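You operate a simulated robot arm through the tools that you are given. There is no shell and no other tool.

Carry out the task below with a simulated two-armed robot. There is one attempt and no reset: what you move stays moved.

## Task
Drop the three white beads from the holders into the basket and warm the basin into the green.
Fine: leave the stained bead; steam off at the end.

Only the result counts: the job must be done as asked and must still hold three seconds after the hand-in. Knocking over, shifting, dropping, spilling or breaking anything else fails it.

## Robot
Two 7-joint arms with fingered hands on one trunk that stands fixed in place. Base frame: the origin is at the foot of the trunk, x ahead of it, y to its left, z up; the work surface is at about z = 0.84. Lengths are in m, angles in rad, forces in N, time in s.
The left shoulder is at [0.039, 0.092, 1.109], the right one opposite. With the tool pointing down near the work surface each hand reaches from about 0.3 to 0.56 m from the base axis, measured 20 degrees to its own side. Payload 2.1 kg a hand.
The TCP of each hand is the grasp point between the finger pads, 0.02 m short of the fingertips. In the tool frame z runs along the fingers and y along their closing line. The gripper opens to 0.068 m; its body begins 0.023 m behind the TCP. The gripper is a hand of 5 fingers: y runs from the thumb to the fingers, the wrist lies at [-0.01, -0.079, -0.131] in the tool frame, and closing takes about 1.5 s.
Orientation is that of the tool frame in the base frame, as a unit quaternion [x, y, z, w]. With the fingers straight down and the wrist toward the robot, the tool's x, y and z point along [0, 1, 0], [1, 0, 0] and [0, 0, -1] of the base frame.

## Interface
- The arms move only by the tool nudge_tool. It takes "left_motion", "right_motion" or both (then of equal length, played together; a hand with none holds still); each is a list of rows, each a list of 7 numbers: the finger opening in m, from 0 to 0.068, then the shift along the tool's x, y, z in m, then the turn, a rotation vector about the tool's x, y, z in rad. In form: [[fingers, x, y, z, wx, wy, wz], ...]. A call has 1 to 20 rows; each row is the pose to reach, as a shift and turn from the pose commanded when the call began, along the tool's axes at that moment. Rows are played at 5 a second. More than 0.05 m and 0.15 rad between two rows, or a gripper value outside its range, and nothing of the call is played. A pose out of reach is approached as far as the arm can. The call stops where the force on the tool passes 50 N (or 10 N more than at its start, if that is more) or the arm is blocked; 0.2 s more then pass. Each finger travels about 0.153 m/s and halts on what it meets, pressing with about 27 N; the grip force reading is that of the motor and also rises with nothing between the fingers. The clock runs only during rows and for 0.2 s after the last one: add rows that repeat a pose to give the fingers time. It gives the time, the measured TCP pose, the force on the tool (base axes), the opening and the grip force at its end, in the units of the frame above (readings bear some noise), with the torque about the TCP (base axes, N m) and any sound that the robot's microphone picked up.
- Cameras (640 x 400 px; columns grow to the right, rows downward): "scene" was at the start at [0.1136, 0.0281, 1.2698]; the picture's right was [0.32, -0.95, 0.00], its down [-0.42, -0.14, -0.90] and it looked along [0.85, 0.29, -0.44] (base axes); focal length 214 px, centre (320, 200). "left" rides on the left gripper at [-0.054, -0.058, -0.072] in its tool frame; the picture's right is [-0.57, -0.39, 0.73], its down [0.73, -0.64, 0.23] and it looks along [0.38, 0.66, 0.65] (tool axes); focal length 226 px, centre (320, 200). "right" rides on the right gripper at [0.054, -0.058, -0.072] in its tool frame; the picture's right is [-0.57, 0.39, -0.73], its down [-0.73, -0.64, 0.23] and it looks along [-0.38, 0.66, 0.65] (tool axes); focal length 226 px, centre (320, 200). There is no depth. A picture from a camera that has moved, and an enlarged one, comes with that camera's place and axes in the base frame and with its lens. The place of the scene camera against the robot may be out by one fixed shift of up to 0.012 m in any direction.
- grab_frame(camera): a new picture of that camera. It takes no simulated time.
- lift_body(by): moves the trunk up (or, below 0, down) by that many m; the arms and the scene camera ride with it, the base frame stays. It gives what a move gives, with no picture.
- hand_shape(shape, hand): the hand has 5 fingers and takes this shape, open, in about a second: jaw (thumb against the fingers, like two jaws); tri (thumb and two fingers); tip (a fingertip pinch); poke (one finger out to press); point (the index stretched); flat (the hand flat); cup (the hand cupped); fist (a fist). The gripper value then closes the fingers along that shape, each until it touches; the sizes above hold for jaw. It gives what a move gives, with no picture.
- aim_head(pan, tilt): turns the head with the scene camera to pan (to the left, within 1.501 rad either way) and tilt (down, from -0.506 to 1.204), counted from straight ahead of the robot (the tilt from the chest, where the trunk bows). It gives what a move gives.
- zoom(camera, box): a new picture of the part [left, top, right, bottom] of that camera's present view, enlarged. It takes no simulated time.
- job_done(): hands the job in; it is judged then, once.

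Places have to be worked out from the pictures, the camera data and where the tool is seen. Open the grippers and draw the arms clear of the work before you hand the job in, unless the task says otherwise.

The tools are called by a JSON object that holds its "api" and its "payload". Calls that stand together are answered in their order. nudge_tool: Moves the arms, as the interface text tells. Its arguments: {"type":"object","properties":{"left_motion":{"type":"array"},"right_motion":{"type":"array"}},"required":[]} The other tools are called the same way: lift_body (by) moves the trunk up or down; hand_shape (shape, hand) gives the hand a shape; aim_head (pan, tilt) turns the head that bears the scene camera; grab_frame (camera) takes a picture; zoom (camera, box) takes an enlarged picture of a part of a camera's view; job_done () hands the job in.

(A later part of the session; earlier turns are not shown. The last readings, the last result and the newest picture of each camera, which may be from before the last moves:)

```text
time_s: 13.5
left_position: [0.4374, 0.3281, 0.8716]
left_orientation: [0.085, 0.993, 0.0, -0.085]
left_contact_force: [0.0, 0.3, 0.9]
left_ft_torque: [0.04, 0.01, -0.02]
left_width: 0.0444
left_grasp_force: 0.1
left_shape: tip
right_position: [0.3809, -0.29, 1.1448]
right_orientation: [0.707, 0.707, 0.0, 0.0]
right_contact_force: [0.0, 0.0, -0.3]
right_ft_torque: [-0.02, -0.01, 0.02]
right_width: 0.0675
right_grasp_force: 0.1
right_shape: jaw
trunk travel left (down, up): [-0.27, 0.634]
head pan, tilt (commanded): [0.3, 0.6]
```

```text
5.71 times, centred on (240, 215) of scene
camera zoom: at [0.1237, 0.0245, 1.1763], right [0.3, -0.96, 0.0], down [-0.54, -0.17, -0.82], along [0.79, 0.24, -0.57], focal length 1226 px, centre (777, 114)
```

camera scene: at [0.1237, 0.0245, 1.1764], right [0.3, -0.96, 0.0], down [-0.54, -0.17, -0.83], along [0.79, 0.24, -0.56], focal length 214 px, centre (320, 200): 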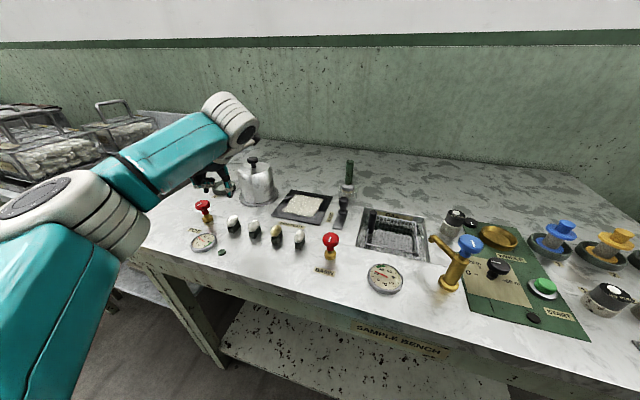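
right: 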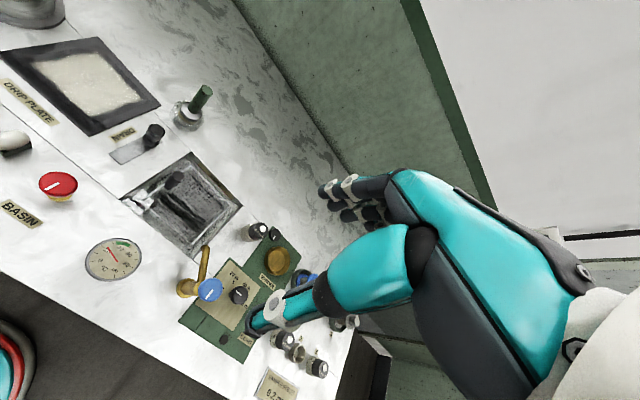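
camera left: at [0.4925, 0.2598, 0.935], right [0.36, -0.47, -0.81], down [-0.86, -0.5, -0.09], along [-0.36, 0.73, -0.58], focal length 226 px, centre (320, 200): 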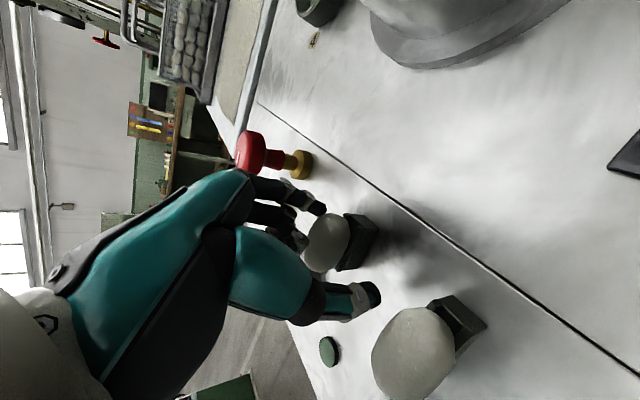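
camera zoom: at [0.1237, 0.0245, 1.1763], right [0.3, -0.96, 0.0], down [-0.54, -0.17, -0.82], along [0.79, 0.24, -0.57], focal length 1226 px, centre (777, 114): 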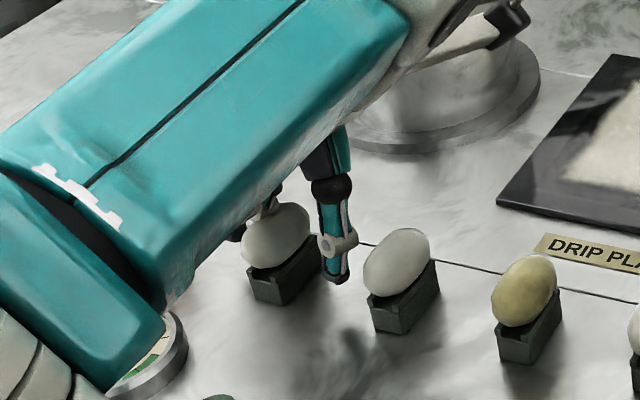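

The thumb sits between beads 1 and 2 and the bead projects right at the pinch centre; forces are nil. I close the pinch.

{"api": "nudge_tool", "payload": {"left_motion": [[0.036, 0, 0, 0, 0, 0, 0], [0.028, 0, 0, 0, 0, 0, 0], [0.02, 0, 0, 0, 0, 0, 0], [0.012, 0, 0, 0, 0, 0, 0], [0.01, 0, 0, 0, 0, 0, 0], [0.01, 0, 0, 0, 0, 0, 0], [0.01, 0, 0, 0, 0, 0, 0]]}}

{"api": "zoom", "payload": {"camera": "left", "box": [250, 160, 430, 330]}}

{"api": "zoom", "payload": {"camera": "scene", "box": [190, 180, 290, 250]}}

```text
time_s: 15.1
left_position: [0.4383, 0.3275, 0.872]
left_orientation: [0.084, 0.993, 0.0, -0.085]
left_contact_force: [0.1, 1.1, 0.0]
left_ft_torque: [0.01, -0.01, 0.01]
left_width: 0.0107
left_grasp_force: 0.1
left_shape: tip
right_position: [0.3819, -0.2916, 1.1447]
right_orientation: [0.707, 0.707, -0.001, -0.001]
right_contact_force: [0.5, 0.1, -0.5]
right_ft_torque: [0.01, 0.02, -0.01]
right_width: 0.0676
right_grasp_force: 0.0
right_shape: jaw
trunk travel left (down, up): [-0.27, 0.634]
head pan, tilt (commanded): [0.3, 0.6]
```

```text
2.35 times, centred on (340, 245) of left
camera zoom: at [0.4925, 0.2599, 0.9351], right [0.36, -0.47, -0.81], down [-0.86, -0.5, -0.09], along [-0.36, 0.73, -0.58], focal length 532 px, centre (273, 94)
```

zoom: 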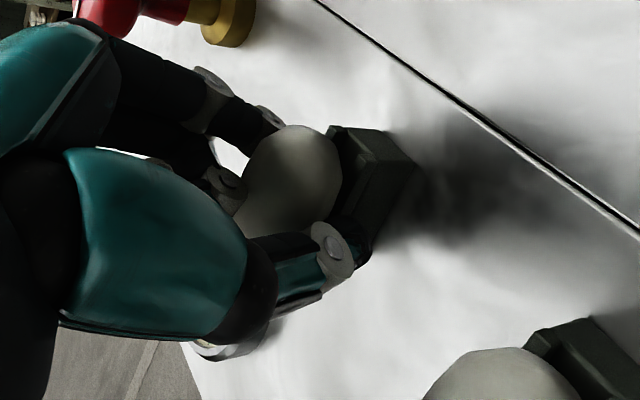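

```text
5.71 times, centred on (240, 215) of scene
camera zoom: at [0.1237, 0.0245, 1.1763], right [0.3, -0.96, 0.0], down [-0.54, -0.17, -0.82], along [0.79, 0.24, -0.57], focal length 1226 px, centre (777, 114)
```

zoom: 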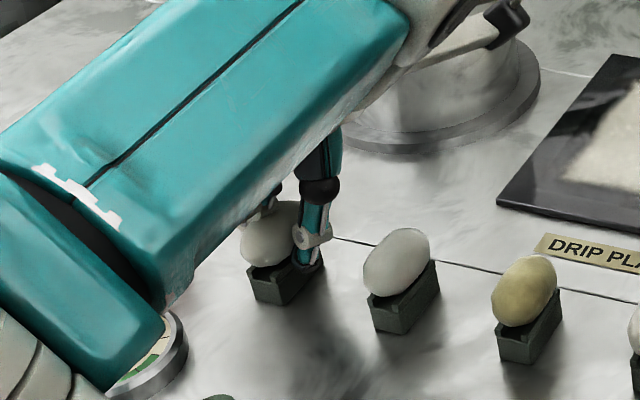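

The nominal width is 0.0107 with no grip force yet; the pinch gap differs from the jaw calibration, so I keep closing to zero.

{"api": "nudge_tool", "payload": {"left_motion": [[0.006, 0, 0, 0, 0, 0, 0], [0.002, 0, 0, 0, 0, 0, 0], [0.0, 0, 0, 0, 0, 0, 0], [0.0, 0, 0, 0, 0, 0, 0], [0.0, 0, 0, 0, 0, 0, 0]]}}

{"api": "zoom", "payload": {"camera": "left", "box": [250, 160, 430, 330]}}

{"api": "zoom", "payload": {"camera": "scene", "box": [190, 180, 290, 250]}}

```text
time_s: 16.3
left_position: [0.4379, 0.3284, 0.8725]
left_orientation: [0.084, 0.993, 0.0, -0.085]
left_contact_force: [-2.1, 0.2, 4.8]
left_ft_torque: [-0.03, 0.05, 0.05]
left_width: 0.0145
left_grasp_force: 27.0
left_shape: tip
right_position: [0.3795, -0.2911, 1.1447]
right_orientation: [0.707, 0.707, 0.0, 0.0]
right_contact_force: [-0.6, 0.9, -0.4]
right_ft_torque: [-0.01, -0.04, 0.02]
right_width: 0.0678
right_grasp_force: 0.1
right_shape: jaw
trunk travel left (down, up): [-0.27, 0.634]
head pan, tilt (commanded): [0.3, 0.6]
```

```text
2.35 times, centred on (340, 245) of left
camera zoom: at [0.492, 0.2596, 0.9355], right [0.36, -0.47, -0.81], down [-0.86, -0.5, -0.09], along [-0.36, 0.73, -0.58], focal length 532 px, centre (273, 94)
```

zoom: 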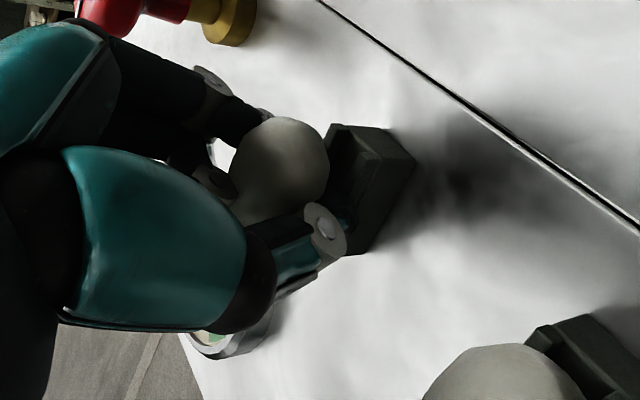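

```text
5.71 times, centred on (240, 215) of scene
camera zoom: at [0.1231, 0.0242, 1.1764], right [0.3, -0.96, 0.0], down [-0.54, -0.17, -0.83], along [0.79, 0.24, -0.56], focal length 1226 px, centre (777, 114)
```

zoom: 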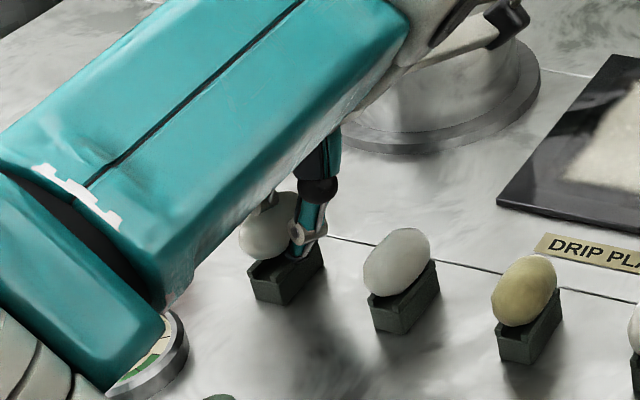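

Grip force is 27 N and the bead has risen slightly out of its V. I lift straight up slowly and check it stays.

{"api": "nudge_tool", "payload": {"left_motion": [[0.0, 0.0017, 0, -0.0099, 0, 0, 0], [0.0, 0.0034, 0, -0.0197, 0, 0, 0], [0.0, 0.0068, 0, -0.0394, 0, 0, 0], [0.0, 0.0101, 0, -0.059, 0, 0, 0], [0.0, 0.0135, 0, -0.0788, 0, 0, 0], [0.0, 0.0169, 0, -0.0986, 0, 0, 0]]}}

{"api": "grab_frame", "payload": {"camera": "left"}}

{"api": "zoom", "payload": {"camera": "scene", "box": [190, 130, 330, 250]}}

```text
time_s: 17.7
left_position: [0.4371, 0.3308, 0.9731]
left_orientation: [0.085, 0.993, 0.0, -0.084]
left_contact_force: [-0.2, -0.3, 0.1]
left_ft_torque: [-0.02, 0.0, -0.01]
left_width: 0.0161
left_grasp_force: 27.1
left_shape: tip
right_position: [0.3819, -0.2911, 1.1449]
right_orientation: [0.707, 0.707, 0.0, 0.0]
right_contact_force: [-0.1, -0.5, 0.0]
right_ft_torque: [-0.01, 0.01, 0.06]
right_width: 0.0677
right_grasp_force: 0.0
right_shape: jaw
trunk travel left (down, up): [-0.27, 0.634]
head pan, tilt (commanded): [0.3, 0.6]
```

```text
taken
camera left: at [0.4911, 0.2616, 1.0355], right [0.36, -0.47, -0.81], down [-0.86, -0.5, -0.09], along [-0.36, 0.73, -0.58], focal length 226 px, centre (320, 200)
```

left: 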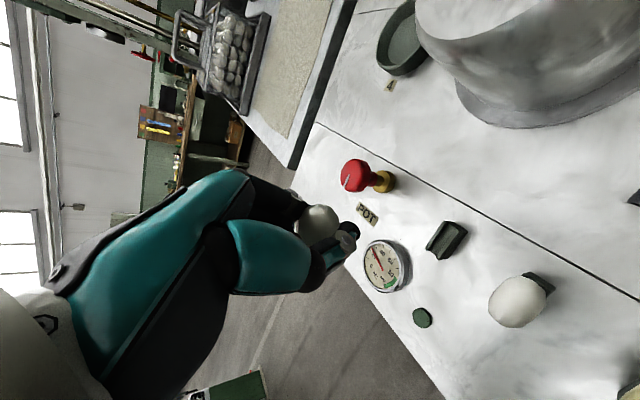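

```text
3.33 times, centred on (260, 190) of scene
camera zoom: at [0.1237, 0.0245, 1.1763], right [0.3, -0.96, 0.0], down [-0.54, -0.17, -0.82], along [0.79, 0.24, -0.57], focal length 715 px, centre (520, 233)
```

zoom: 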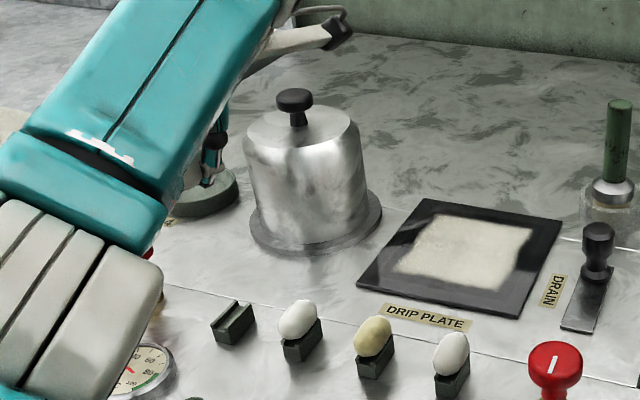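

Bead 1 is held securely at z≈0.97. I carry it over the basin basket (centre about (0.547, −0.03)), turning the hand to face forward on the way.

{"api": "nudge_tool", "payload": {"left_motion": [[0.0, -0.0146, -0.032, -0.0037, -0.0133, -0.0107, 0.146], [0.0, -0.0292, -0.0641, -0.0073, -0.0265, -0.0215, 0.292], [0.0, -0.0438, -0.0961, -0.011, -0.0398, -0.0322, 0.438], [0.0, -0.0584, -0.1282, -0.0147, -0.0531, -0.0429, 0.584], [0.0, -0.073, -0.1602, -0.0183, -0.0664, -0.0536, 0.73], [0.0, -0.0875, -0.1923, -0.022, -0.0796, -0.0644, 0.876], [0.0, -0.1021, -0.2243, -0.0256, -0.0929, -0.0751, 1.022], [0.0, -0.1167, -0.2564, -0.0293, -0.1062, -0.0858, 1.168], [0.0, -0.1313, -0.2884, -0.033, -0.1195, -0.0965, 1.314], [0.0, -0.1459, -0.3205, -0.0366, -0.1327, -0.1073, 1.46], [0.0, -0.1605, -0.3525, -0.0403, -0.146, -0.118, 1.606], [0.0, -0.1605, -0.3525, -0.0403, -0.146, -0.118, 1.606]]}}

{"api": "grab_frame", "payload": {"camera": "left"}}

{"api": "grab_frame", "payload": {"camera": "scene"}}

```text
time_s: 20.3
left_position: [0.5076, -0.0311, 0.9816]
left_orientation: [0.778, 0.628, 0.0, -0.001]
left_contact_force: [0.6, -1.0, 0.1]
left_ft_torque: [0.02, 0.0, -0.02]
left_width: 0.0158
left_grasp_force: 26.8
left_shape: tip
left hand out of reach, approached as far as the arm can: row 9, 10, 11, 12
right_position: [0.3799, -0.2925, 1.1441]
right_orientation: [0.707, 0.707, 0.0, -0.001]
right_contact_force: [0.7, -0.7, 0.2]
right_ft_torque: [-0.02, 0.01, 0.02]
right_width: 0.0677
right_grasp_force: 0.0
right_shape: jaw
trunk travel left (down, up): [-0.27, 0.634]
head pan, tilt (commanded): [0.3, 0.6]
```

```text
taken
camera left: at [0.4384, -0.0729, 1.0545], right [-0.5, -0.47, -0.73], down [-0.47, 0.85, -0.23], along [0.73, 0.23, -0.65], focal length 226 px, centre (320, 200)
```

left: 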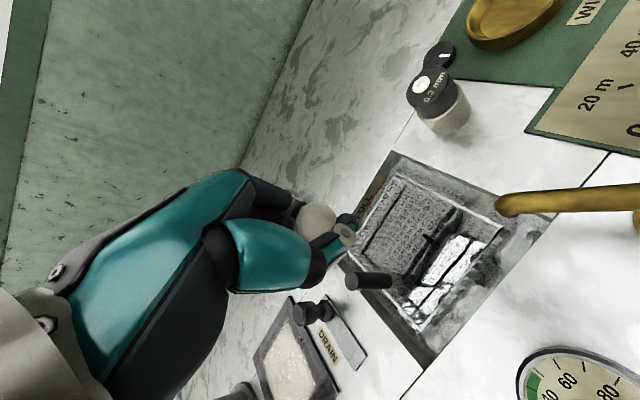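

```text
taken
camera scene: at [0.1236, 0.0242, 1.1763], right [0.3, -0.96, 0.0], down [-0.54, -0.17, -0.82], along [0.79, 0.24, -0.57], focal length 214 px, centre (320, 200)
```

scene: 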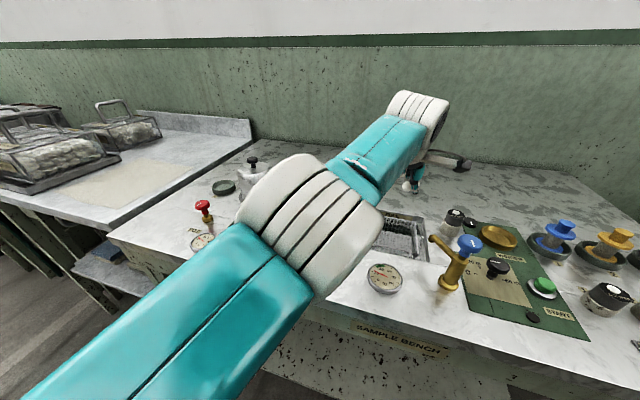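

The arm stopped short at x≈0.508. I'll pitch the fingers forward ~20° (which moves the TCP outward for the same wrist) while lowering to about (0.54, −0.04, 0.905) over the basket.

{"api": "nudge_tool", "payload": {"left_motion": [[0.0, -0.0005, 0.0084, 0.0192, -0.0875, 0, 0], [0.0, -0.001, 0.0168, 0.0383, -0.175, 0, 0], [0.0, -0.0016, 0.0252, 0.0575, -0.2625, 0, 0], [0.0, -0.0021, 0.0336, 0.0766, -0.35, 0, 0], [0.0, -0.0021, 0.0336, 0.0766, -0.35, 0, 0]]}}

{"api": "grab_frame", "payload": {"camera": "left"}}

{"api": "grab_frame", "payload": {"camera": "scene"}}

```text
time_s: 21.5
left_position: [0.5513, -0.0432, 0.9044]
left_orientation: [0.765, 0.62, 0.109, 0.135]
left_contact_force: [-0.3, -0.2, 0.6]
left_ft_torque: [0.0, -0.03, 0.03]
left_width: 0.0152
left_grasp_force: 27.3
left_shape: tip
left hand out of reach, approached as far as the arm can: row 1, 2, 3, 4, 5
right_position: [0.3815, -0.2907, 1.1448]
right_orientation: [0.707, 0.707, 0.0, 0.0]
right_contact_force: [-0.9, -0.2, 0.1]
right_ft_torque: [0.0, -0.02, -0.02]
right_width: 0.0677
right_grasp_force: 0.0
right_shape: jaw
trunk travel left (down, up): [-0.27, 0.634]
head pan, tilt (commanded): [0.3, 0.6]
```

```text
taken
camera left: at [0.4623, -0.0797, 0.952], right [-0.23, -0.53, -0.82], down [-0.36, 0.83, -0.43], along [0.9, 0.19, -0.38], focal length 226 px, centre (320, 200)
```

left: 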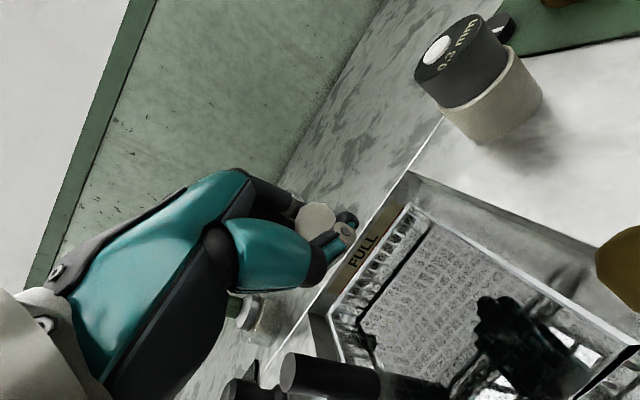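

```text
taken
camera scene: at [0.1238, 0.0243, 1.1763], right [0.3, -0.96, 0.0], down [-0.54, -0.17, -0.82], along [0.79, 0.24, -0.57], focal length 214 px, centre (320, 200)
```

scene: 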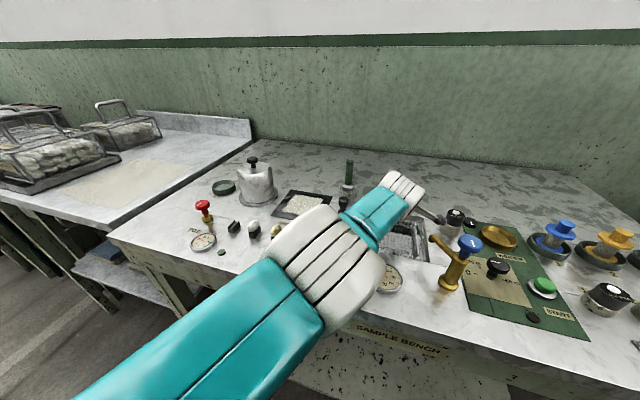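

TCP is at (0.551, −0.043, 0.904), so the bead is about (0.555, −0.044), well inside the basket rim (x 0.49–0.60, y −0.085–0.03). I release it by opening the pinch gradually.

{"api": "nudge_tool", "payload": {"left_motion": [[0.01, 0, 0, 0, 0, 0, 0], [0.02, 0, 0, 0, 0, 0, 0], [0.03, 0, 0, 0, 0, 0, 0], [0.04, 0, 0, 0, 0, 0, 0], [0.045, 0, 0, 0, 0, 0, 0], [0.045, 0, 0, 0, 0, 0, 0]]}}

{"api": "grab_frame", "payload": {"camera": "left"}}

{"api": "grab_frame", "payload": {"camera": "scene"}}

```text
time_s: 22.9
left_position: [0.5513, -0.0416, 0.9046]
left_orientation: [0.766, 0.619, 0.109, 0.134]
left_contact_force: [0.4, 0.9, -0.2]
left_ft_torque: [0.03, -0.03, 0.01]
left_width: 0.0445
left_grasp_force: 0.0
left_shape: tip
right_position: [0.3807, -0.2918, 1.1439]
right_orientation: [0.707, 0.708, 0.0, 0.001]
right_contact_force: [0.3, -0.1, 0.0]
right_ft_torque: [0.01, 0.0, 0.0]
right_width: 0.0676
right_grasp_force: 0.1
right_shape: jaw
trunk travel left (down, up): [-0.27, 0.634]
head pan, tilt (commanded): [0.3, 0.6]
```

```text
taken
camera left: at [0.4623, -0.0797, 0.9522], right [-0.23, -0.53, -0.82], down [-0.36, 0.83, -0.43], along [0.9, 0.19, -0.38], focal length 226 px, centre (320, 200)
```

left: 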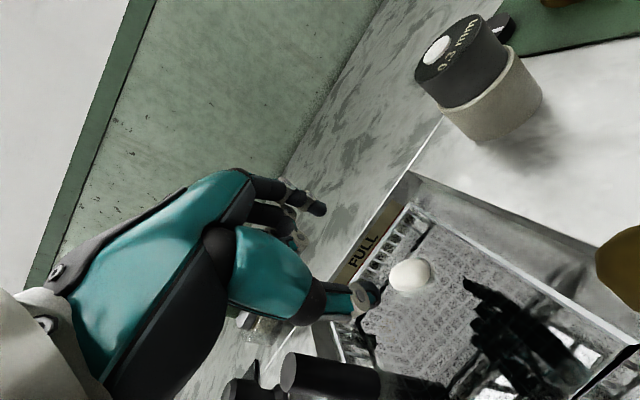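

```text
taken
camera scene: at [0.1237, 0.0243, 1.1763], right [0.3, -0.96, 0.0], down [-0.54, -0.17, -0.82], along [0.79, 0.24, -0.57], focal length 214 px, centre (320, 200)
```

scene: 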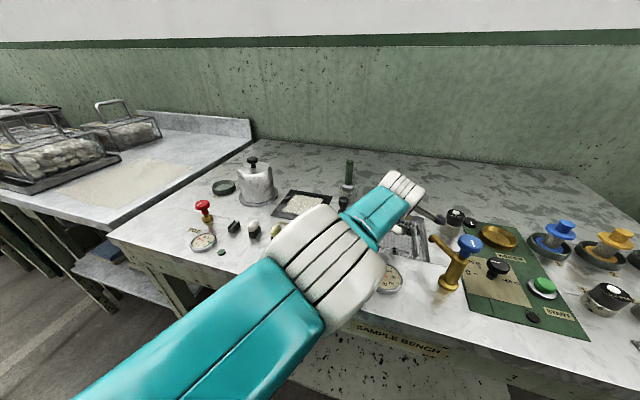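

Bead 1 floats in the basket at about (0.566, −0.042). I now lift and swing back to above bead 2 with the same grasp orientation as before, slightly narrower opening to clear the stained bead.

{"api": "nudge_tool", "payload": {"left_motion": [[0.045, -0.0031, -0.0002, -0.0426, 0, 0, 0], [0.045, -0.0062, -0.0004, -0.0852, 0, 0, 0], [0.036, 0.018, -0.0128, -0.0875, 0.0347, 0.0332, -0.1314], [0.036, 0.0422, -0.0252, -0.0897, 0.0694, 0.0664, -0.2628], [0.036, 0.0665, -0.0376, -0.092, 0.1041, 0.0996, -0.3942], [0.036, 0.0907, -0.0499, -0.0943, 0.1388, 0.1328, -0.5256], [0.036, 0.1149, -0.0623, -0.0965, 0.1735, 0.166, -0.657], [0.036, 0.1391, -0.0747, -0.0988, 0.2082, 0.1992, -0.7884], [0.036, 0.1633, -0.0871, -0.1011, 0.2429, 0.2324, -0.9198], [0.036, 0.1875, -0.0995, -0.1033, 0.2776, 0.2656, -1.0512], [0.036, 0.2118, -0.1119, -0.1056, 0.3123, 0.2988, -1.1826], [0.036, 0.236, -0.1242, -0.1079, 0.347, 0.332, -1.314], [0.036, 0.2602, -0.1366, -0.1101, 0.3817, 0.3652, -1.4454], [0.036, 0.2844, -0.149, -0.1124, 0.4165, 0.3983, -1.577], [0.036, 0.2844, -0.149, -0.1124, 0.4165, 0.3983, -1.577]]}}

{"api": "grab_frame", "payload": {"camera": "left"}}

{"api": "grab_frame", "payload": {"camera": "scene"}}

```text
time_s: 26.1
left_position: [0.4615, 0.2799, 0.964]
left_orientation: [0.084, 0.993, -0.001, -0.086]
left_contact_force: [-0.3, 0.6, 1.0]
left_ft_torque: [0.01, -0.03, -0.01]
left_width: 0.036
left_grasp_force: 0.1
left_shape: tip
left hand out of reach, approached as far as the arm can: row 1, 2, 3, 4, 5, 6, 7, 8, 9, 10, 11, 12, 13, 14, 15
right_position: [0.3807, -0.2908, 1.1455]
right_orientation: [0.708, 0.707, 0.0, 0.0]
right_contact_force: [-0.5, -0.6, 0.0]
right_ft_torque: [-0.01, 0.0, -0.04]
right_width: 0.0678
right_grasp_force: 0.0
right_shape: jaw
trunk travel left (down, up): [-0.27, 0.634]
head pan, tilt (commanded): [0.3, 0.6]
```

```text
taken
camera left: at [0.5162, 0.2109, 1.0262], right [0.36, -0.47, -0.81], down [-0.86, -0.51, -0.09], along [-0.37, 0.72, -0.58], focal length 226 px, centre (320, 200)
```

left: 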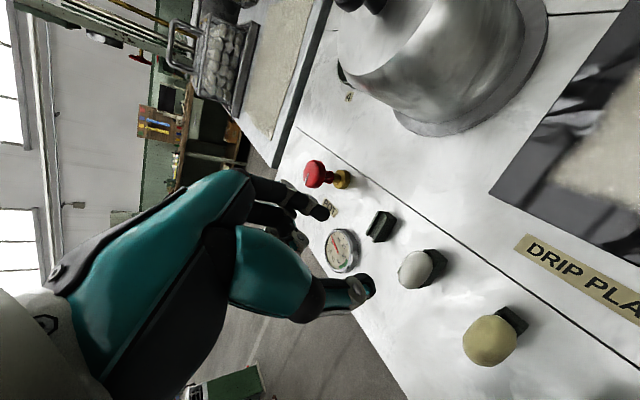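

```text
taken
camera scene: at [0.1237, 0.0245, 1.1763], right [0.3, -0.96, 0.0], down [-0.54, -0.17, -0.82], along [0.79, 0.24, -0.57], focal length 214 px, centre (320, 200)
```

scene: 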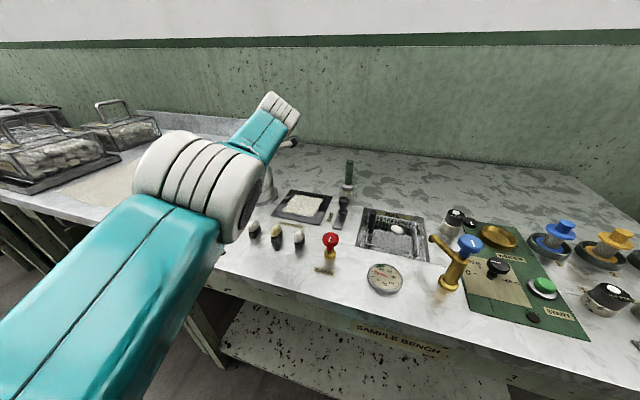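

The arm was held at its reach limit, so the commanded pose is ahead of the measured one. I pull back −0.03 in x so the commanded and measured poses agree again.

{"api": "nudge_tool", "payload": {"left_motion": [[0.036, 0.0142, -0.005, 0.0025, 0, 0, 0], [0.036, 0.0283, -0.01, 0.005, 0, 0, 0], [0.036, 0.0283, -0.01, 0.005, 0, 0, 0]]}}

{"api": "zoom", "payload": {"camera": "scene", "box": [340, 195, 440, 270]}}

```text
time_s: 26.9
left_position: [0.4614, 0.2766, 0.9666]
left_orientation: [0.085, 0.993, -0.001, -0.084]
left_contact_force: [-0.1, 0.0, 0.5]
left_ft_torque: [-0.01, 0.04, -0.04]
left_width: 0.0359
left_grasp_force: 0.1
left_shape: tip
left hand out of reach, approached as far as the arm can: row 1, 2, 3
right_position: [0.3802, -0.2909, 1.1444]
right_orientation: [0.707, 0.707, 0.0, 0.001]
right_contact_force: [-0.3, -0.3, 1.0]
right_ft_torque: [0.04, -0.01, -0.02]
right_width: 0.0677
right_grasp_force: 0.0
right_shape: jaw
trunk travel left (down, up): [-0.27, 0.634]
head pan, tilt (commanded): [0.3, 0.6]
```

```text
5.33 times, centred on (390, 232) of scene
camera zoom: at [0.1237, 0.0244, 1.1763], right [0.3, -0.96, 0.0], down [-0.54, -0.17, -0.82], along [0.79, 0.24, -0.57], focal length 1144 px, centre (-53, 27)
```

zoom: 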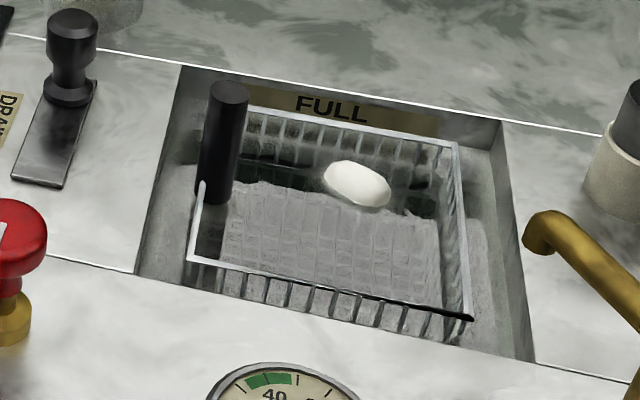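

Bead 1 is clearly in the basket. The arm is still at its limit, so I pull back further.

{"api": "nudge_tool", "payload": {"left_motion": [[0.036, 0.0146, -0.0025, 0.0025, 0, 0, 0], [0.036, 0.0292, -0.005, 0.005, 0, 0, 0], [0.036, 0.0292, -0.005, 0.005, 0, 0, 0]]}}

```text
time_s: 27.7
left_position: [0.46, 0.2798, 0.9697]
left_orientation: [0.084, 0.993, -0.001, -0.085]
left_contact_force: [-0.6, 0.3, -0.4]
left_ft_torque: [-0.03, 0.0, 0.01]
left_width: 0.0364
left_grasp_force: 0.1
left_shape: tip
left hand out of reach, approached as far as the arm can: row 1, 2, 3
right_position: [0.3802, -0.2916, 1.1435]
right_orientation: [0.707, 0.707, 0.001, 0.0]
right_contact_force: [-0.6, 0.0, -0.5]
right_ft_torque: [0.03, 0.02, -0.03]
right_width: 0.0675
right_grasp_force: 0.0
right_shape: jaw
trunk travel left (down, up): [-0.27, 0.634]
head pan, tilt (commanded): [0.3, 0.6]
```

{"api": "nudge_tool", "payload": {"left_motion": [[0.036, 0.0195, -0.0034, 0.0034, 0, 0, 0], [0.036, 0.0389, -0.0068, 0.0067, 0, 0, 0], [0.036, 0.0584, -0.0101, 0.01, 0, 0, 0], [0.036, 0.0778, -0.0135, 0.0134, 0, 0, 0]]}}

```text
time_s: 28.7
left_position: [0.4571, 0.2875, 0.9795]
left_orientation: [0.083, 0.993, -0.001, -0.085]
left_contact_force: [-0.2, -0.2, -0.2]
left_ft_torque: [0.04, 0.01, 0.01]
left_width: 0.0361
left_grasp_force: 0.1
left_shape: tip
left hand out of reach, approached as far as the arm can: row 1, 2, 3, 4
right_position: [0.3798, -0.2915, 1.1444]
right_orientation: [0.707, 0.707, 0.0, 0.0]
right_contact_force: [1.1, -0.5, 0.0]
right_ft_torque: [-0.04, 0.02, 0.01]
right_width: 0.0677
right_grasp_force: 0.2
right_shape: jaw
trunk travel left (down, up): [-0.27, 0.634]
head pan, tilt (commanded): [0.3, 0.6]
```

The arm seems locked straight (wrist exactly at 0.457 m from the shoulder), sliding only sideways. I try moving up and inward to bend the elbow out of the straight pose.

{"api": "nudge_tool", "payload": {"left_motion": [[0.036, 0.0134, 0, -0.0197, 0, -0.04, 0], [0.036, 0.0267, 0, -0.0394, 0, -0.08, 0], [0.036, 0.04, 0, -0.059, 0, -0.12, 0], [0.036, 0.0534, 0, -0.0788, 0, -0.17, 0], [0.036, 0.0534, 0, -0.0788, 0, -0.17, 0]]}}

{"api": "grab_frame", "payload": {"camera": "scene"}}

```text
time_s: 29.9
left_position: [0.4414, 0.2995, 1.0813]
left_orientation: [0.083, 0.997, -0.008, -0.001]
left_contact_force: [0.3, 0.4, -0.1]
left_ft_torque: [-0.01, 0.01, 0.01]
left_width: 0.0361
left_grasp_force: 0.0
left_shape: tip
left hand out of reach, approached as far as the arm can: row 1, 2, 3, 4, 5
right_position: [0.3818, -0.291, 1.1453]
right_orientation: [0.707, 0.707, 0.0, 0.0]
right_contact_force: [-1.2, 0.1, 0.1]
right_ft_torque: [0.03, 0.0, 0.01]
right_width: 0.0676
right_grasp_force: 0.0
right_shape: jaw
trunk travel left (down, up): [-0.27, 0.634]
head pan, tilt (commanded): [0.3, 0.6]
```

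```text
taken
camera scene: at [0.1237, 0.0244, 1.1763], right [0.3, -0.96, 0.0], down [-0.54, -0.17, -0.82], along [0.79, 0.24, -0.57], focal length 214 px, centre (320, 200)
```

scene: 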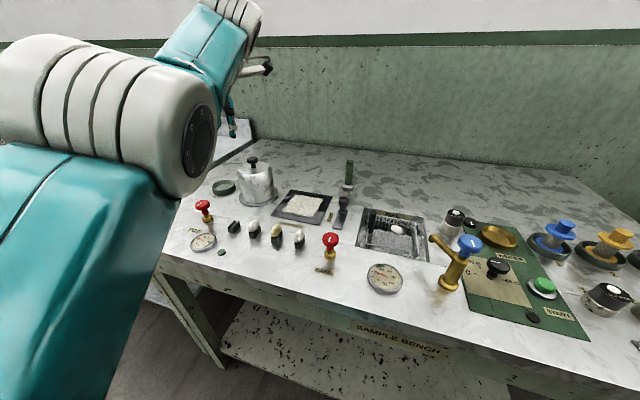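

{"api": "nudge_tool", "payload": {"left_motion": [[0.036, 0.0072, -0.0049, 0.0241, 0, 0, 0], [0.036, 0.0145, -0.0098, 0.0482, 0, 0, 0], [0.036, 0.0217, -0.0146, 0.0722, 0, 0, 0], [0.036, 0.029, -0.0195, 0.0963, 0, 0, 0], [0.036, 0.0362, -0.0244, 0.1204, 0, 0, 0]]}}

{"api": "grab_frame", "payload": {"camera": "scene"}}

```text
time_s: 31.1
left_position: [0.4755, 0.2942, 0.9896]
left_orientation: [0.084, 0.996, -0.008, 0.0]
left_contact_force: [0.0, 0.4, 0.3]
left_ft_torque: [0.01, 0.01, -0.01]
left_width: 0.036
left_grasp_force: 0.0
left_shape: tip
left hand out of reach, approached as far as the arm can: row 1, 2, 3, 4, 5
right_position: [0.3811, -0.2927, 1.1447]
right_orientation: [0.707, 0.707, -0.001, 0.0]
right_contact_force: [0.5, 0.3, 0.0]
right_ft_torque: [-0.01, 0.02, -0.01]
right_width: 0.0679
right_grasp_force: 0.1
right_shape: jaw
trunk travel left (down, up): [-0.27, 0.634]
head pan, tilt (commanded): [0.3, 0.6]
```

```text
taken
camera scene: at [0.1236, 0.0244, 1.1763], right [0.3, -0.96, 0.0], down [-0.54, -0.17, -0.82], along [0.79, 0.24, -0.57], focal length 214 px, centre (320, 200)
```

scene: 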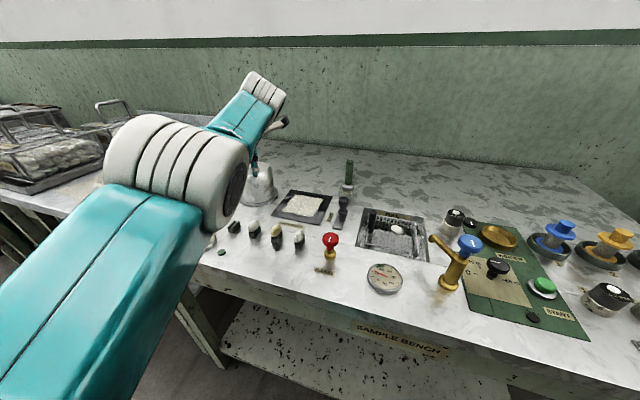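

Still on the reach sphere. I try a long upward-and-inward sweep away from the bench to get the elbow to bend.

{"api": "nudge_tool", "payload": {"left_motion": [[0.036, 0.02, 0, -0.04, 0, 0, 0], [0.036, 0.04, 0, -0.08, 0, 0, 0], [0.036, 0.06, 0, -0.12, 0, 0, 0], [0.036, 0.08, 0, -0.16, 0, 0, 0], [0.036, 0.1, 0, -0.2, 0, 0, 0], [0.036, 0.12, 0, -0.22, 0, 0, 0], [0.036, 0.14, 0, -0.22, 0, 0, 0], [0.036, 0.16, 0, -0.22, 0, 0, 0]]}}

{"api": "grab_frame", "payload": {"camera": "scene"}}

```text
time_s: 32.9
left_position: [0.3235, 0.3284, 1.217]
left_orientation: [0.084, 0.996, -0.008, 0.0]
left_contact_force: [0.5, 0.5, -0.1]
left_ft_torque: [-0.01, 0.0, -0.01]
left_width: 0.0362
left_grasp_force: 0.0
left_shape: tip
left hand out of reach, approached as far as the arm can: row 1, 2, 3, 5, 6, 8
right_position: [0.3796, -0.2909, 1.145]
right_orientation: [0.707, 0.707, -0.001, -0.001]
right_contact_force: [0.5, -0.7, -0.3]
right_ft_torque: [-0.04, 0.01, 0.03]
right_width: 0.0675
right_grasp_force: 0.0
right_shape: jaw
trunk travel left (down, up): [-0.27, 0.634]
head pan, tilt (commanded): [0.3, 0.6]
```

```text
taken
camera scene: at [0.1238, 0.0244, 1.1763], right [0.3, -0.96, 0.0], down [-0.54, -0.17, -0.82], along [0.79, 0.24, -0.57], focal length 214 px, centre (320, 200)
```

scene: 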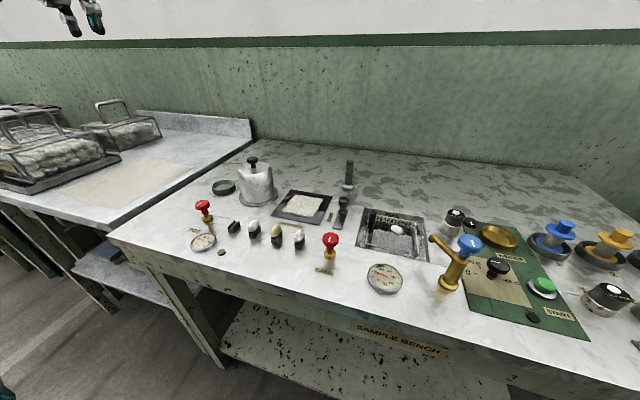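

The elbow is bending now. I continue inward and down to a well-bent pose.

{"api": "nudge_tool", "payload": {"left_motion": [[0.036, 0.01, -0.005, 0.0, 0, 0, 0], [0.036, 0.0164, -0.01, 0.025, 0, 0, 0], [0.036, 0.0164, -0.0214, 0.05, 0, 0, 0], [0.036, 0.0164, -0.0214, 0.075, 0, 0, 0], [0.036, 0.0164, -0.0214, 0.1, 0, 0, 0]]}}

```text
time_s: 34.1
left_position: [0.3674, 0.3245, 1.1795]
left_orientation: [0.083, 0.996, -0.008, 0.0]
left_contact_force: [0.2, 0.2, 0.0]
left_ft_torque: [0.01, 0.02, 0.01]
left_width: 0.0363
left_grasp_force: 0.0
left_shape: tip
left hand out of reach, approached as far as the arm can: row 1, 2, 3, 4, 5
right_position: [0.3811, -0.2903, 1.1451]
right_orientation: [0.707, 0.707, -0.001, 0.0]
right_contact_force: [0.3, 0.3, 0.1]
right_ft_torque: [0.01, 0.01, 0.0]
right_width: 0.0677
right_grasp_force: 0.0
right_shape: jaw
trunk travel left (down, up): [-0.27, 0.634]
head pan, tilt (commanded): [0.3, 0.6]
```

Downward motion straightens the elbow again while upward bends it; so I go further up and inward until it's well bent.

{"api": "nudge_tool", "payload": {"left_motion": [[0.036, 0.033, 0, -0.025, 0, 0, 0], [0.036, 0.066, -0.01, -0.05, 0, 0, 0], [0.036, 0.1, -0.02, -0.075, 0, 0, 0], [0.036, 0.13, -0.03, -0.1, 0, 0, 0], [0.036, 0.16, -0.04, -0.11, 0, 0, 0], [0.036, 0.19, -0.05, -0.12, 0, 0, 0], [0.036, 0.2, -0.06, -0.12, 0, 0, 0]]}}

{"api": "grab_frame", "payload": {"camera": "scene"}}

```text
time_s: 35.7
left_position: [0.16, 0.3038, 1.2955]
left_orientation: [0.084, 0.996, -0.007, 0.0]
left_contact_force: [0.3, 0.7, -0.8]
left_ft_torque: [-0.02, 0.0, 0.0]
left_width: 0.0361
left_grasp_force: 0.2
left_shape: tip
left hand out of reach, approached as far as the arm can: row 2, 4, 5, 6, 7
right_position: [0.3806, -0.2917, 1.1452]
right_orientation: [0.707, 0.708, 0.0, -0.001]
right_contact_force: [-1.3, -0.5, -0.2]
right_ft_torque: [-0.05, 0.03, 0.0]
right_width: 0.0678
right_grasp_force: 0.0
right_shape: jaw
trunk travel left (down, up): [-0.27, 0.634]
head pan, tilt (commanded): [0.3, 0.6]
```

```text
taken
camera scene: at [0.1234, 0.0243, 1.1764], right [0.3, -0.96, 0.0], down [-0.54, -0.17, -0.83], along [0.79, 0.24, -0.56], focal length 214 px, centre (320, 200)
```

scene: 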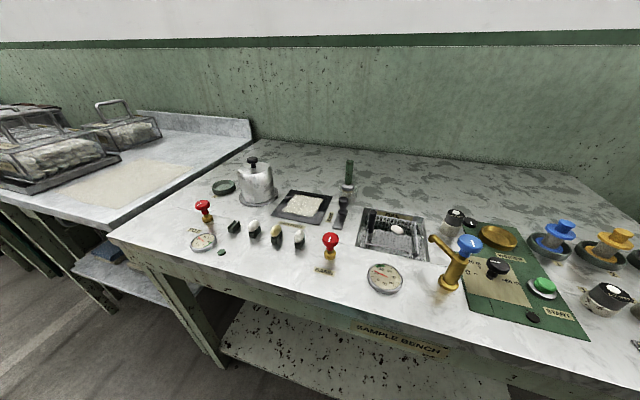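

{"api": "nudge_tool", "payload": {"left_motion": [[0.036, 0.0, -0.005, 0.01, 0, 0, 0], [0.036, 0.0, -0.01, 0.02, 0, 0, 0], [0.036, 0.0, -0.015, 0.035, 0, 0, 0], [0.036, 0.0, -0.02, 0.05, 0, 0, 0], [0.036, 0.0, -0.02, 0.065, 0, 0, 0], [0.036, 0.0, -0.02, 0.08, 0, 0, 0]]}}

```text
time_s: 37.1
left_position: [0.1579, 0.2821, 1.2136]
left_orientation: [0.085, 0.996, -0.007, -0.001]
left_contact_force: [-0.3, 0.2, -0.3]
left_ft_torque: [0.01, 0.0, 0.05]
left_width: 0.0364
left_grasp_force: 0.0
left_shape: tip
right_position: [0.3803, -0.2915, 1.1445]
right_orientation: [0.707, 0.707, -0.001, 0.0]
right_contact_force: [0.5, 0.3, 0.0]
right_ft_torque: [0.02, 0.0, 0.02]
right_width: 0.0677
right_grasp_force: 0.2
right_shape: jaw
trunk travel left (down, up): [-0.27, 0.634]
head pan, tilt (commanded): [0.3, 0.6]
```

Free again (no reach warning). I now go in a straight line to above bead 2 with the tilted grasp orientation, staying within reach.

{"api": "nudge_tool", "payload": {"left_motion": [[0.036, -0.0276, 0.0043, 0.0263, 0, 0.017, 0], [0.036, -0.0552, 0.0085, 0.0526, 0, 0.034, 0], [0.036, -0.0829, 0.0128, 0.0789, 0, 0.051, 0], [0.036, -0.1105, 0.017, 0.1052, 0, 0.068, 0], [0.036, -0.1381, 0.0213, 0.1315, 0, 0.085, 0], [0.036, -0.1657, 0.0256, 0.1577, 0, 0.102, 0], [0.036, -0.1933, 0.0298, 0.184, 0, 0.119, 0], [0.036, -0.221, 0.0341, 0.2103, 0, 0.136, 0], [0.036, -0.2486, 0.0383, 0.2366, 0, 0.153, 0], [0.036, -0.2762, 0.0426, 0.2629, 0, 0.169, 0], [0.036, -0.2762, 0.0426, 0.2629, 0, 0.169, 0]]}}

{"api": "grab_frame", "payload": {"camera": "left"}}

{"api": "zoom", "payload": {"camera": "left", "box": [350, 200, 510, 300]}}

```text
time_s: 39.5
left_position: [0.4363, 0.2747, 0.9524]
left_orientation: [0.083, 0.993, 0.0, -0.083]
left_contact_force: [0.3, -0.2, -1.3]
left_ft_torque: [-0.05, -0.02, -0.02]
left_width: 0.036
left_grasp_force: 0.0
left_shape: tip
right_position: [0.3807, -0.2914, 1.1444]
right_orientation: [0.707, 0.707, 0.0, 0.0]
right_contact_force: [0.4, 0.4, -0.2]
right_ft_torque: [0.0, 0.0, -0.04]
right_width: 0.0675
right_grasp_force: 0.1
right_shape: jaw
trunk travel left (down, up): [-0.27, 0.634]
head pan, tilt (commanded): [0.3, 0.6]
```

```text
taken
camera left: at [0.4908, 0.2067, 1.0149], right [0.36, -0.47, -0.81], down [-0.86, -0.51, -0.09], along [-0.36, 0.73, -0.58], focal length 226 px, centre (320, 200)
```

left: 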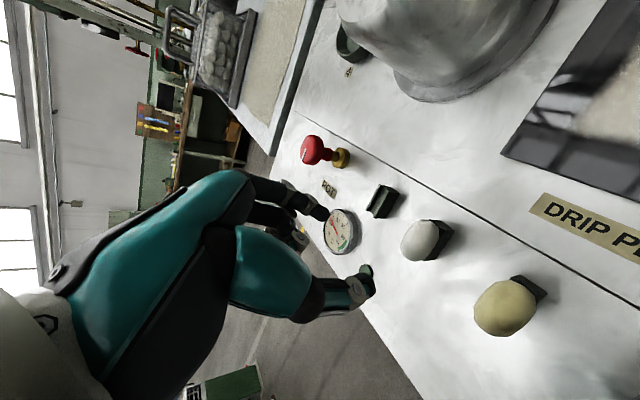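

```text
4.00 times, centred on (430, 250) of left
camera zoom: at [0.4908, 0.2067, 1.0149], right [0.36, -0.47, -0.81], down [-0.86, -0.51, -0.09], along [-0.36, 0.73, -0.58], focal length 904 px, centre (-120, 0)
```

zoom: 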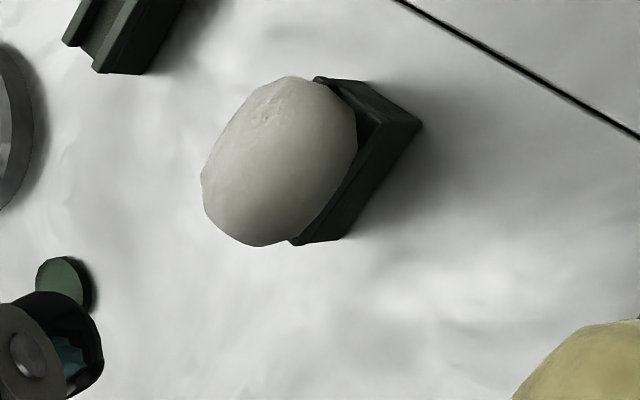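

Bead 2 measures (0.435, 0.2745, 0.865), and the TCP is at (0.436, 0.274, 0.953). I descend straight to z≈0.873.

{"api": "nudge_tool", "payload": {"left_motion": [[0.036, -0.0034, 0.0004, 0.02, 0, 0, 0], [0.036, -0.0068, 0.0009, 0.04, 0, 0, 0], [0.036, -0.0095, 0.0012, 0.056, 0, 0, 0], [0.036, -0.0117, 0.0015, 0.068, 0, 0, 0], [0.036, -0.0135, 0.0017, 0.0788, 0, 0, 0], [0.036, -0.0135, 0.0017, 0.0788, 0, 0, 0]]}}

{"api": "zoom", "payload": {"camera": "left", "box": [250, 160, 430, 330]}}

{"api": "zoom", "payload": {"camera": "scene", "box": [200, 190, 320, 265]}}

```text
time_s: 40.9
left_position: [0.4354, 0.2724, 0.8708]
left_orientation: [0.084, 0.993, 0.0, -0.083]
left_contact_force: [0.1, -0.4, 1.4]
left_ft_torque: [-0.01, 0.06, 0.0]
left_width: 0.0361
left_grasp_force: 0.0
left_shape: tip
right_position: [0.3806, -0.2904, 1.1437]
right_orientation: [0.707, 0.707, 0.0, 0.0]
right_contact_force: [-0.2, 0.5, -0.8]
right_ft_torque: [0.0, -0.01, -0.02]
right_width: 0.0679
right_grasp_force: 0.0
right_shape: jaw
trunk travel left (down, up): [-0.27, 0.634]
head pan, tilt (commanded): [0.3, 0.6]
```

```text
2.35 times, centred on (340, 245) of left
camera zoom: at [0.4908, 0.2052, 0.9338], right [0.36, -0.47, -0.81], down [-0.86, -0.51, -0.09], along [-0.36, 0.73, -0.58], focal length 532 px, centre (273, 94)
```

zoom: 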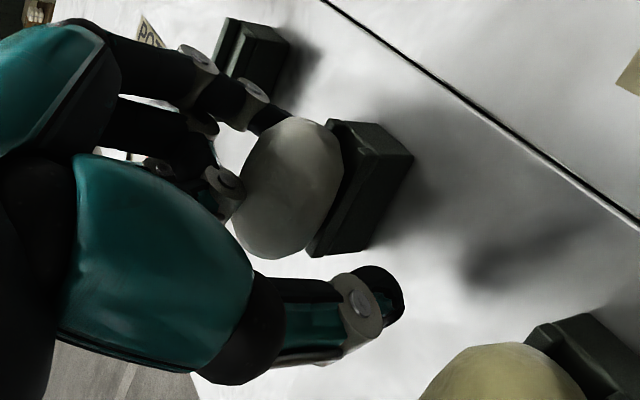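

```text
5.33 times, centred on (260, 228) of scene
camera zoom: at [0.1237, 0.0244, 1.1764], right [0.3, -0.96, 0.0], down [-0.54, -0.17, -0.82], along [0.79, 0.24, -0.57], focal length 1144 px, centre (640, 53)
```

zoom: 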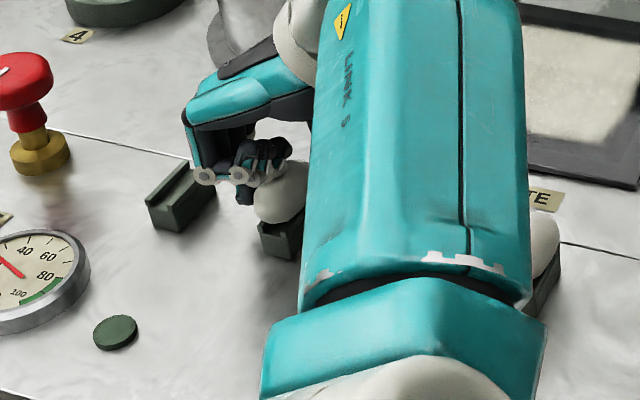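

The index side is ~2 mm closer than the thumb, so I shift +2 mm in y and close.

{"api": "nudge_tool", "payload": {"left_motion": [[0.036, 0.0003, 0.002, 0, 0, 0, 0], [0.028, 0.0003, 0.002, 0, 0, 0, 0], [0.02, 0.0003, 0.002, 0, 0, 0, 0], [0.012, 0.0003, 0.002, 0, 0, 0, 0], [0.006, 0.0003, 0.002, 0, 0, 0, 0], [0.0, 0.0003, 0.002, 0, 0, 0, 0], [0.0, 0.0003, 0.002, 0, 0, 0, 0], [0.0, 0.0003, 0.002, 0, 0, 0, 0], [0.0, 0.0003, 0.002, 0, 0, 0, 0]]}}

{"api": "zoom", "payload": {"camera": "left", "box": [250, 160, 430, 330]}}

```text
time_s: 42.9
left_position: [0.435, 0.2757, 0.873]
left_orientation: [0.084, 0.993, 0.001, -0.084]
left_contact_force: [3.3, -2.4, 22.0]
left_ft_torque: [-0.09, -0.03, 0.05]
left_width: 0.0159
left_grasp_force: 26.9
left_shape: tip
right_position: [0.3801, -0.2925, 1.1454]
right_orientation: [0.707, 0.707, 0.0, -0.001]
right_contact_force: [-0.2, -0.2, 0.2]
right_ft_torque: [-0.01, -0.03, 0.0]
right_width: 0.0678
right_grasp_force: 0.1
right_shape: jaw
trunk travel left (down, up): [-0.27, 0.634]
head pan, tilt (commanded): [0.3, 0.6]
```

```text
2.35 times, centred on (340, 245) of left
camera zoom: at [0.4898, 0.2066, 0.9349], right [0.37, -0.46, -0.81], down [-0.86, -0.51, -0.1], along [-0.36, 0.73, -0.58], focal length 532 px, centre (273, 94)
```

zoom: 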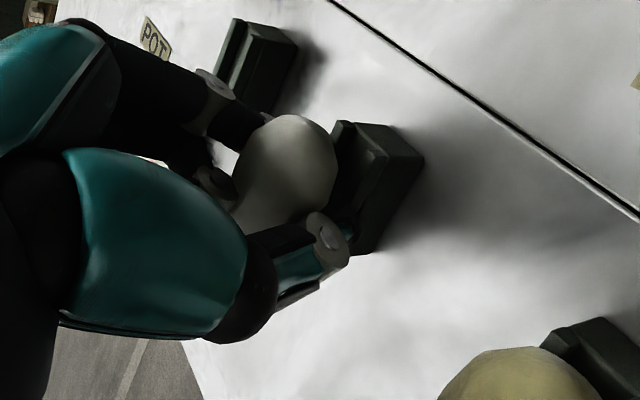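

Gripped at 27 N (some push on the block). I lift straight up.

{"api": "nudge_tool", "payload": {"left_motion": [[0.0, 0.0016, -0.0001, -0.0099, 0, 0, 0], [0.0, 0.0033, -0.0003, -0.0197, 0, 0, 0], [0.0, 0.0066, -0.0006, -0.0394, 0, 0, 0], [0.0, 0.0099, -0.0008, -0.0592, 0, 0, 0], [0.0, 0.0132, -0.0011, -0.0789, 0, 0, 0], [0.0, 0.0165, -0.0014, -0.0986, 0, 0, 0]]}}

{"api": "grab_frame", "payload": {"camera": "left"}}

{"api": "zoom", "payload": {"camera": "scene", "box": [200, 170, 340, 265]}}

```text
time_s: 44.3
left_position: [0.4358, 0.2762, 0.9703]
left_orientation: [0.085, 0.993, -0.001, -0.085]
left_contact_force: [-0.8, -1.1, -0.6]
left_ft_torque: [-0.01, -0.01, -0.02]
left_width: 0.0154
left_grasp_force: 27.2
left_shape: tip
right_position: [0.381, -0.2919, 1.1443]
right_orientation: [0.707, 0.707, 0.0, 0.0]
right_contact_force: [-0.1, 0.5, -0.9]
right_ft_torque: [0.0, 0.04, -0.03]
right_width: 0.0675
right_grasp_force: 0.0
right_shape: jaw
trunk travel left (down, up): [-0.27, 0.634]
head pan, tilt (commanded): [0.3, 0.6]
```

```text
taken
camera left: at [0.4906, 0.2072, 1.0328], right [0.36, -0.47, -0.81], down [-0.86, -0.51, -0.09], along [-0.36, 0.73, -0.58], focal length 226 px, centre (320, 200)
```

left: 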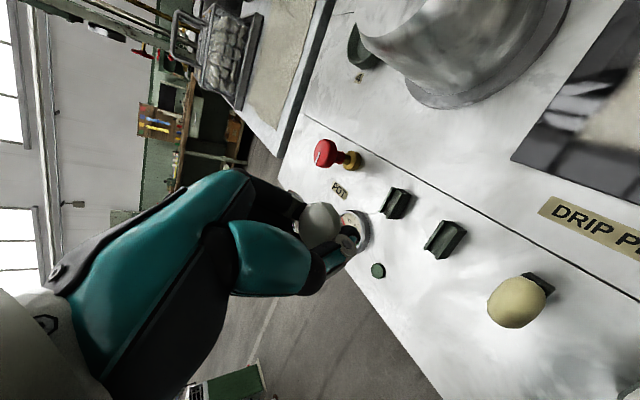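

```text
4.21 times, centred on (270, 218) of scene
camera zoom: at [0.1237, 0.0244, 1.1763], right [0.3, -0.96, 0.0], down [-0.54, -0.17, -0.82], along [0.79, 0.24, -0.57], focal length 903 px, centre (530, 126)
```

zoom: 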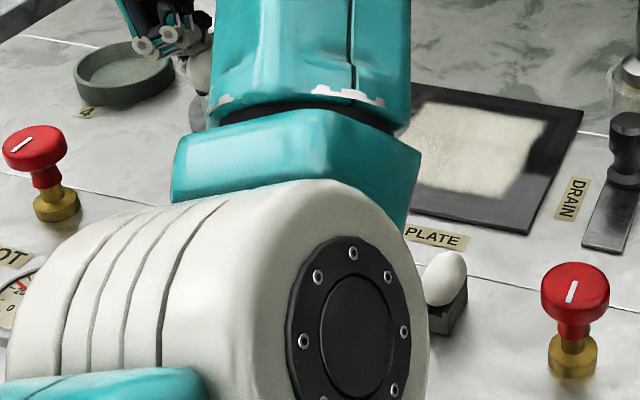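

Bead 2 is held and the blocks are undisturbed. I swing toward the basin with the hand turning forward, keeping the arm well inside its reach this time.

{"api": "nudge_tool", "payload": {"left_motion": [[0.0, -0.005, -0.0244, -0.0032, -0.0133, -0.0107, 0.146], [0.0, -0.0101, -0.0488, -0.0063, -0.0265, -0.0215, 0.292], [0.0, -0.0151, -0.0732, -0.0095, -0.0398, -0.0322, 0.438], [0.0, -0.0201, -0.0976, -0.0127, -0.0531, -0.0429, 0.584], [0.0, -0.0251, -0.122, -0.0159, -0.0664, -0.0536, 0.73], [0.0, -0.0302, -0.1464, -0.019, -0.0796, -0.0644, 0.876], [0.0, -0.0352, -0.1708, -0.0222, -0.0929, -0.0751, 1.022], [0.0, -0.0402, -0.1952, -0.0254, -0.1062, -0.0858, 1.168], [0.0, -0.0452, -0.2196, -0.0286, -0.1195, -0.0965, 1.314], [0.0, -0.0503, -0.244, -0.0317, -0.1327, -0.1073, 1.46], [0.0, -0.0553, -0.2684, -0.0349, -0.146, -0.118, 1.606], [0.0, -0.0553, -0.2684, -0.0349, -0.146, -0.118, 1.606]]}}

{"api": "grab_frame", "payload": {"camera": "left"}}

```text
time_s: 46.9
left_position: [0.4495, 0.0014, 0.999]
left_orientation: [0.777, 0.63, -0.001, 0.001]
left_contact_force: [-0.2, 0.3, 0.0]
left_ft_torque: [0.01, 0.03, 0.0]
left_width: 0.0157
left_grasp_force: 27.0
left_shape: tip
right_position: [0.3803, -0.2916, 1.1444]
right_orientation: [0.708, 0.706, 0.0, 0.0]
right_contact_force: [-0.9, -0.5, -0.1]
right_ft_torque: [-0.01, 0.01, 0.02]
right_width: 0.0681
right_grasp_force: 0.1
right_shape: jaw
trunk travel left (down, up): [-0.27, 0.634]
head pan, tilt (commanded): [0.3, 0.6]
```

```text
taken
camera left: at [0.3818, -0.0407, 1.072], right [-0.5, -0.47, -0.73], down [-0.47, 0.85, -0.23], along [0.73, 0.23, -0.65], focal length 226 px, centre (320, 200)
```

left: 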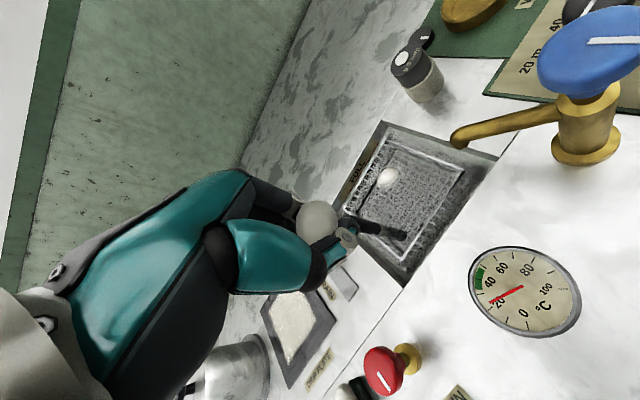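

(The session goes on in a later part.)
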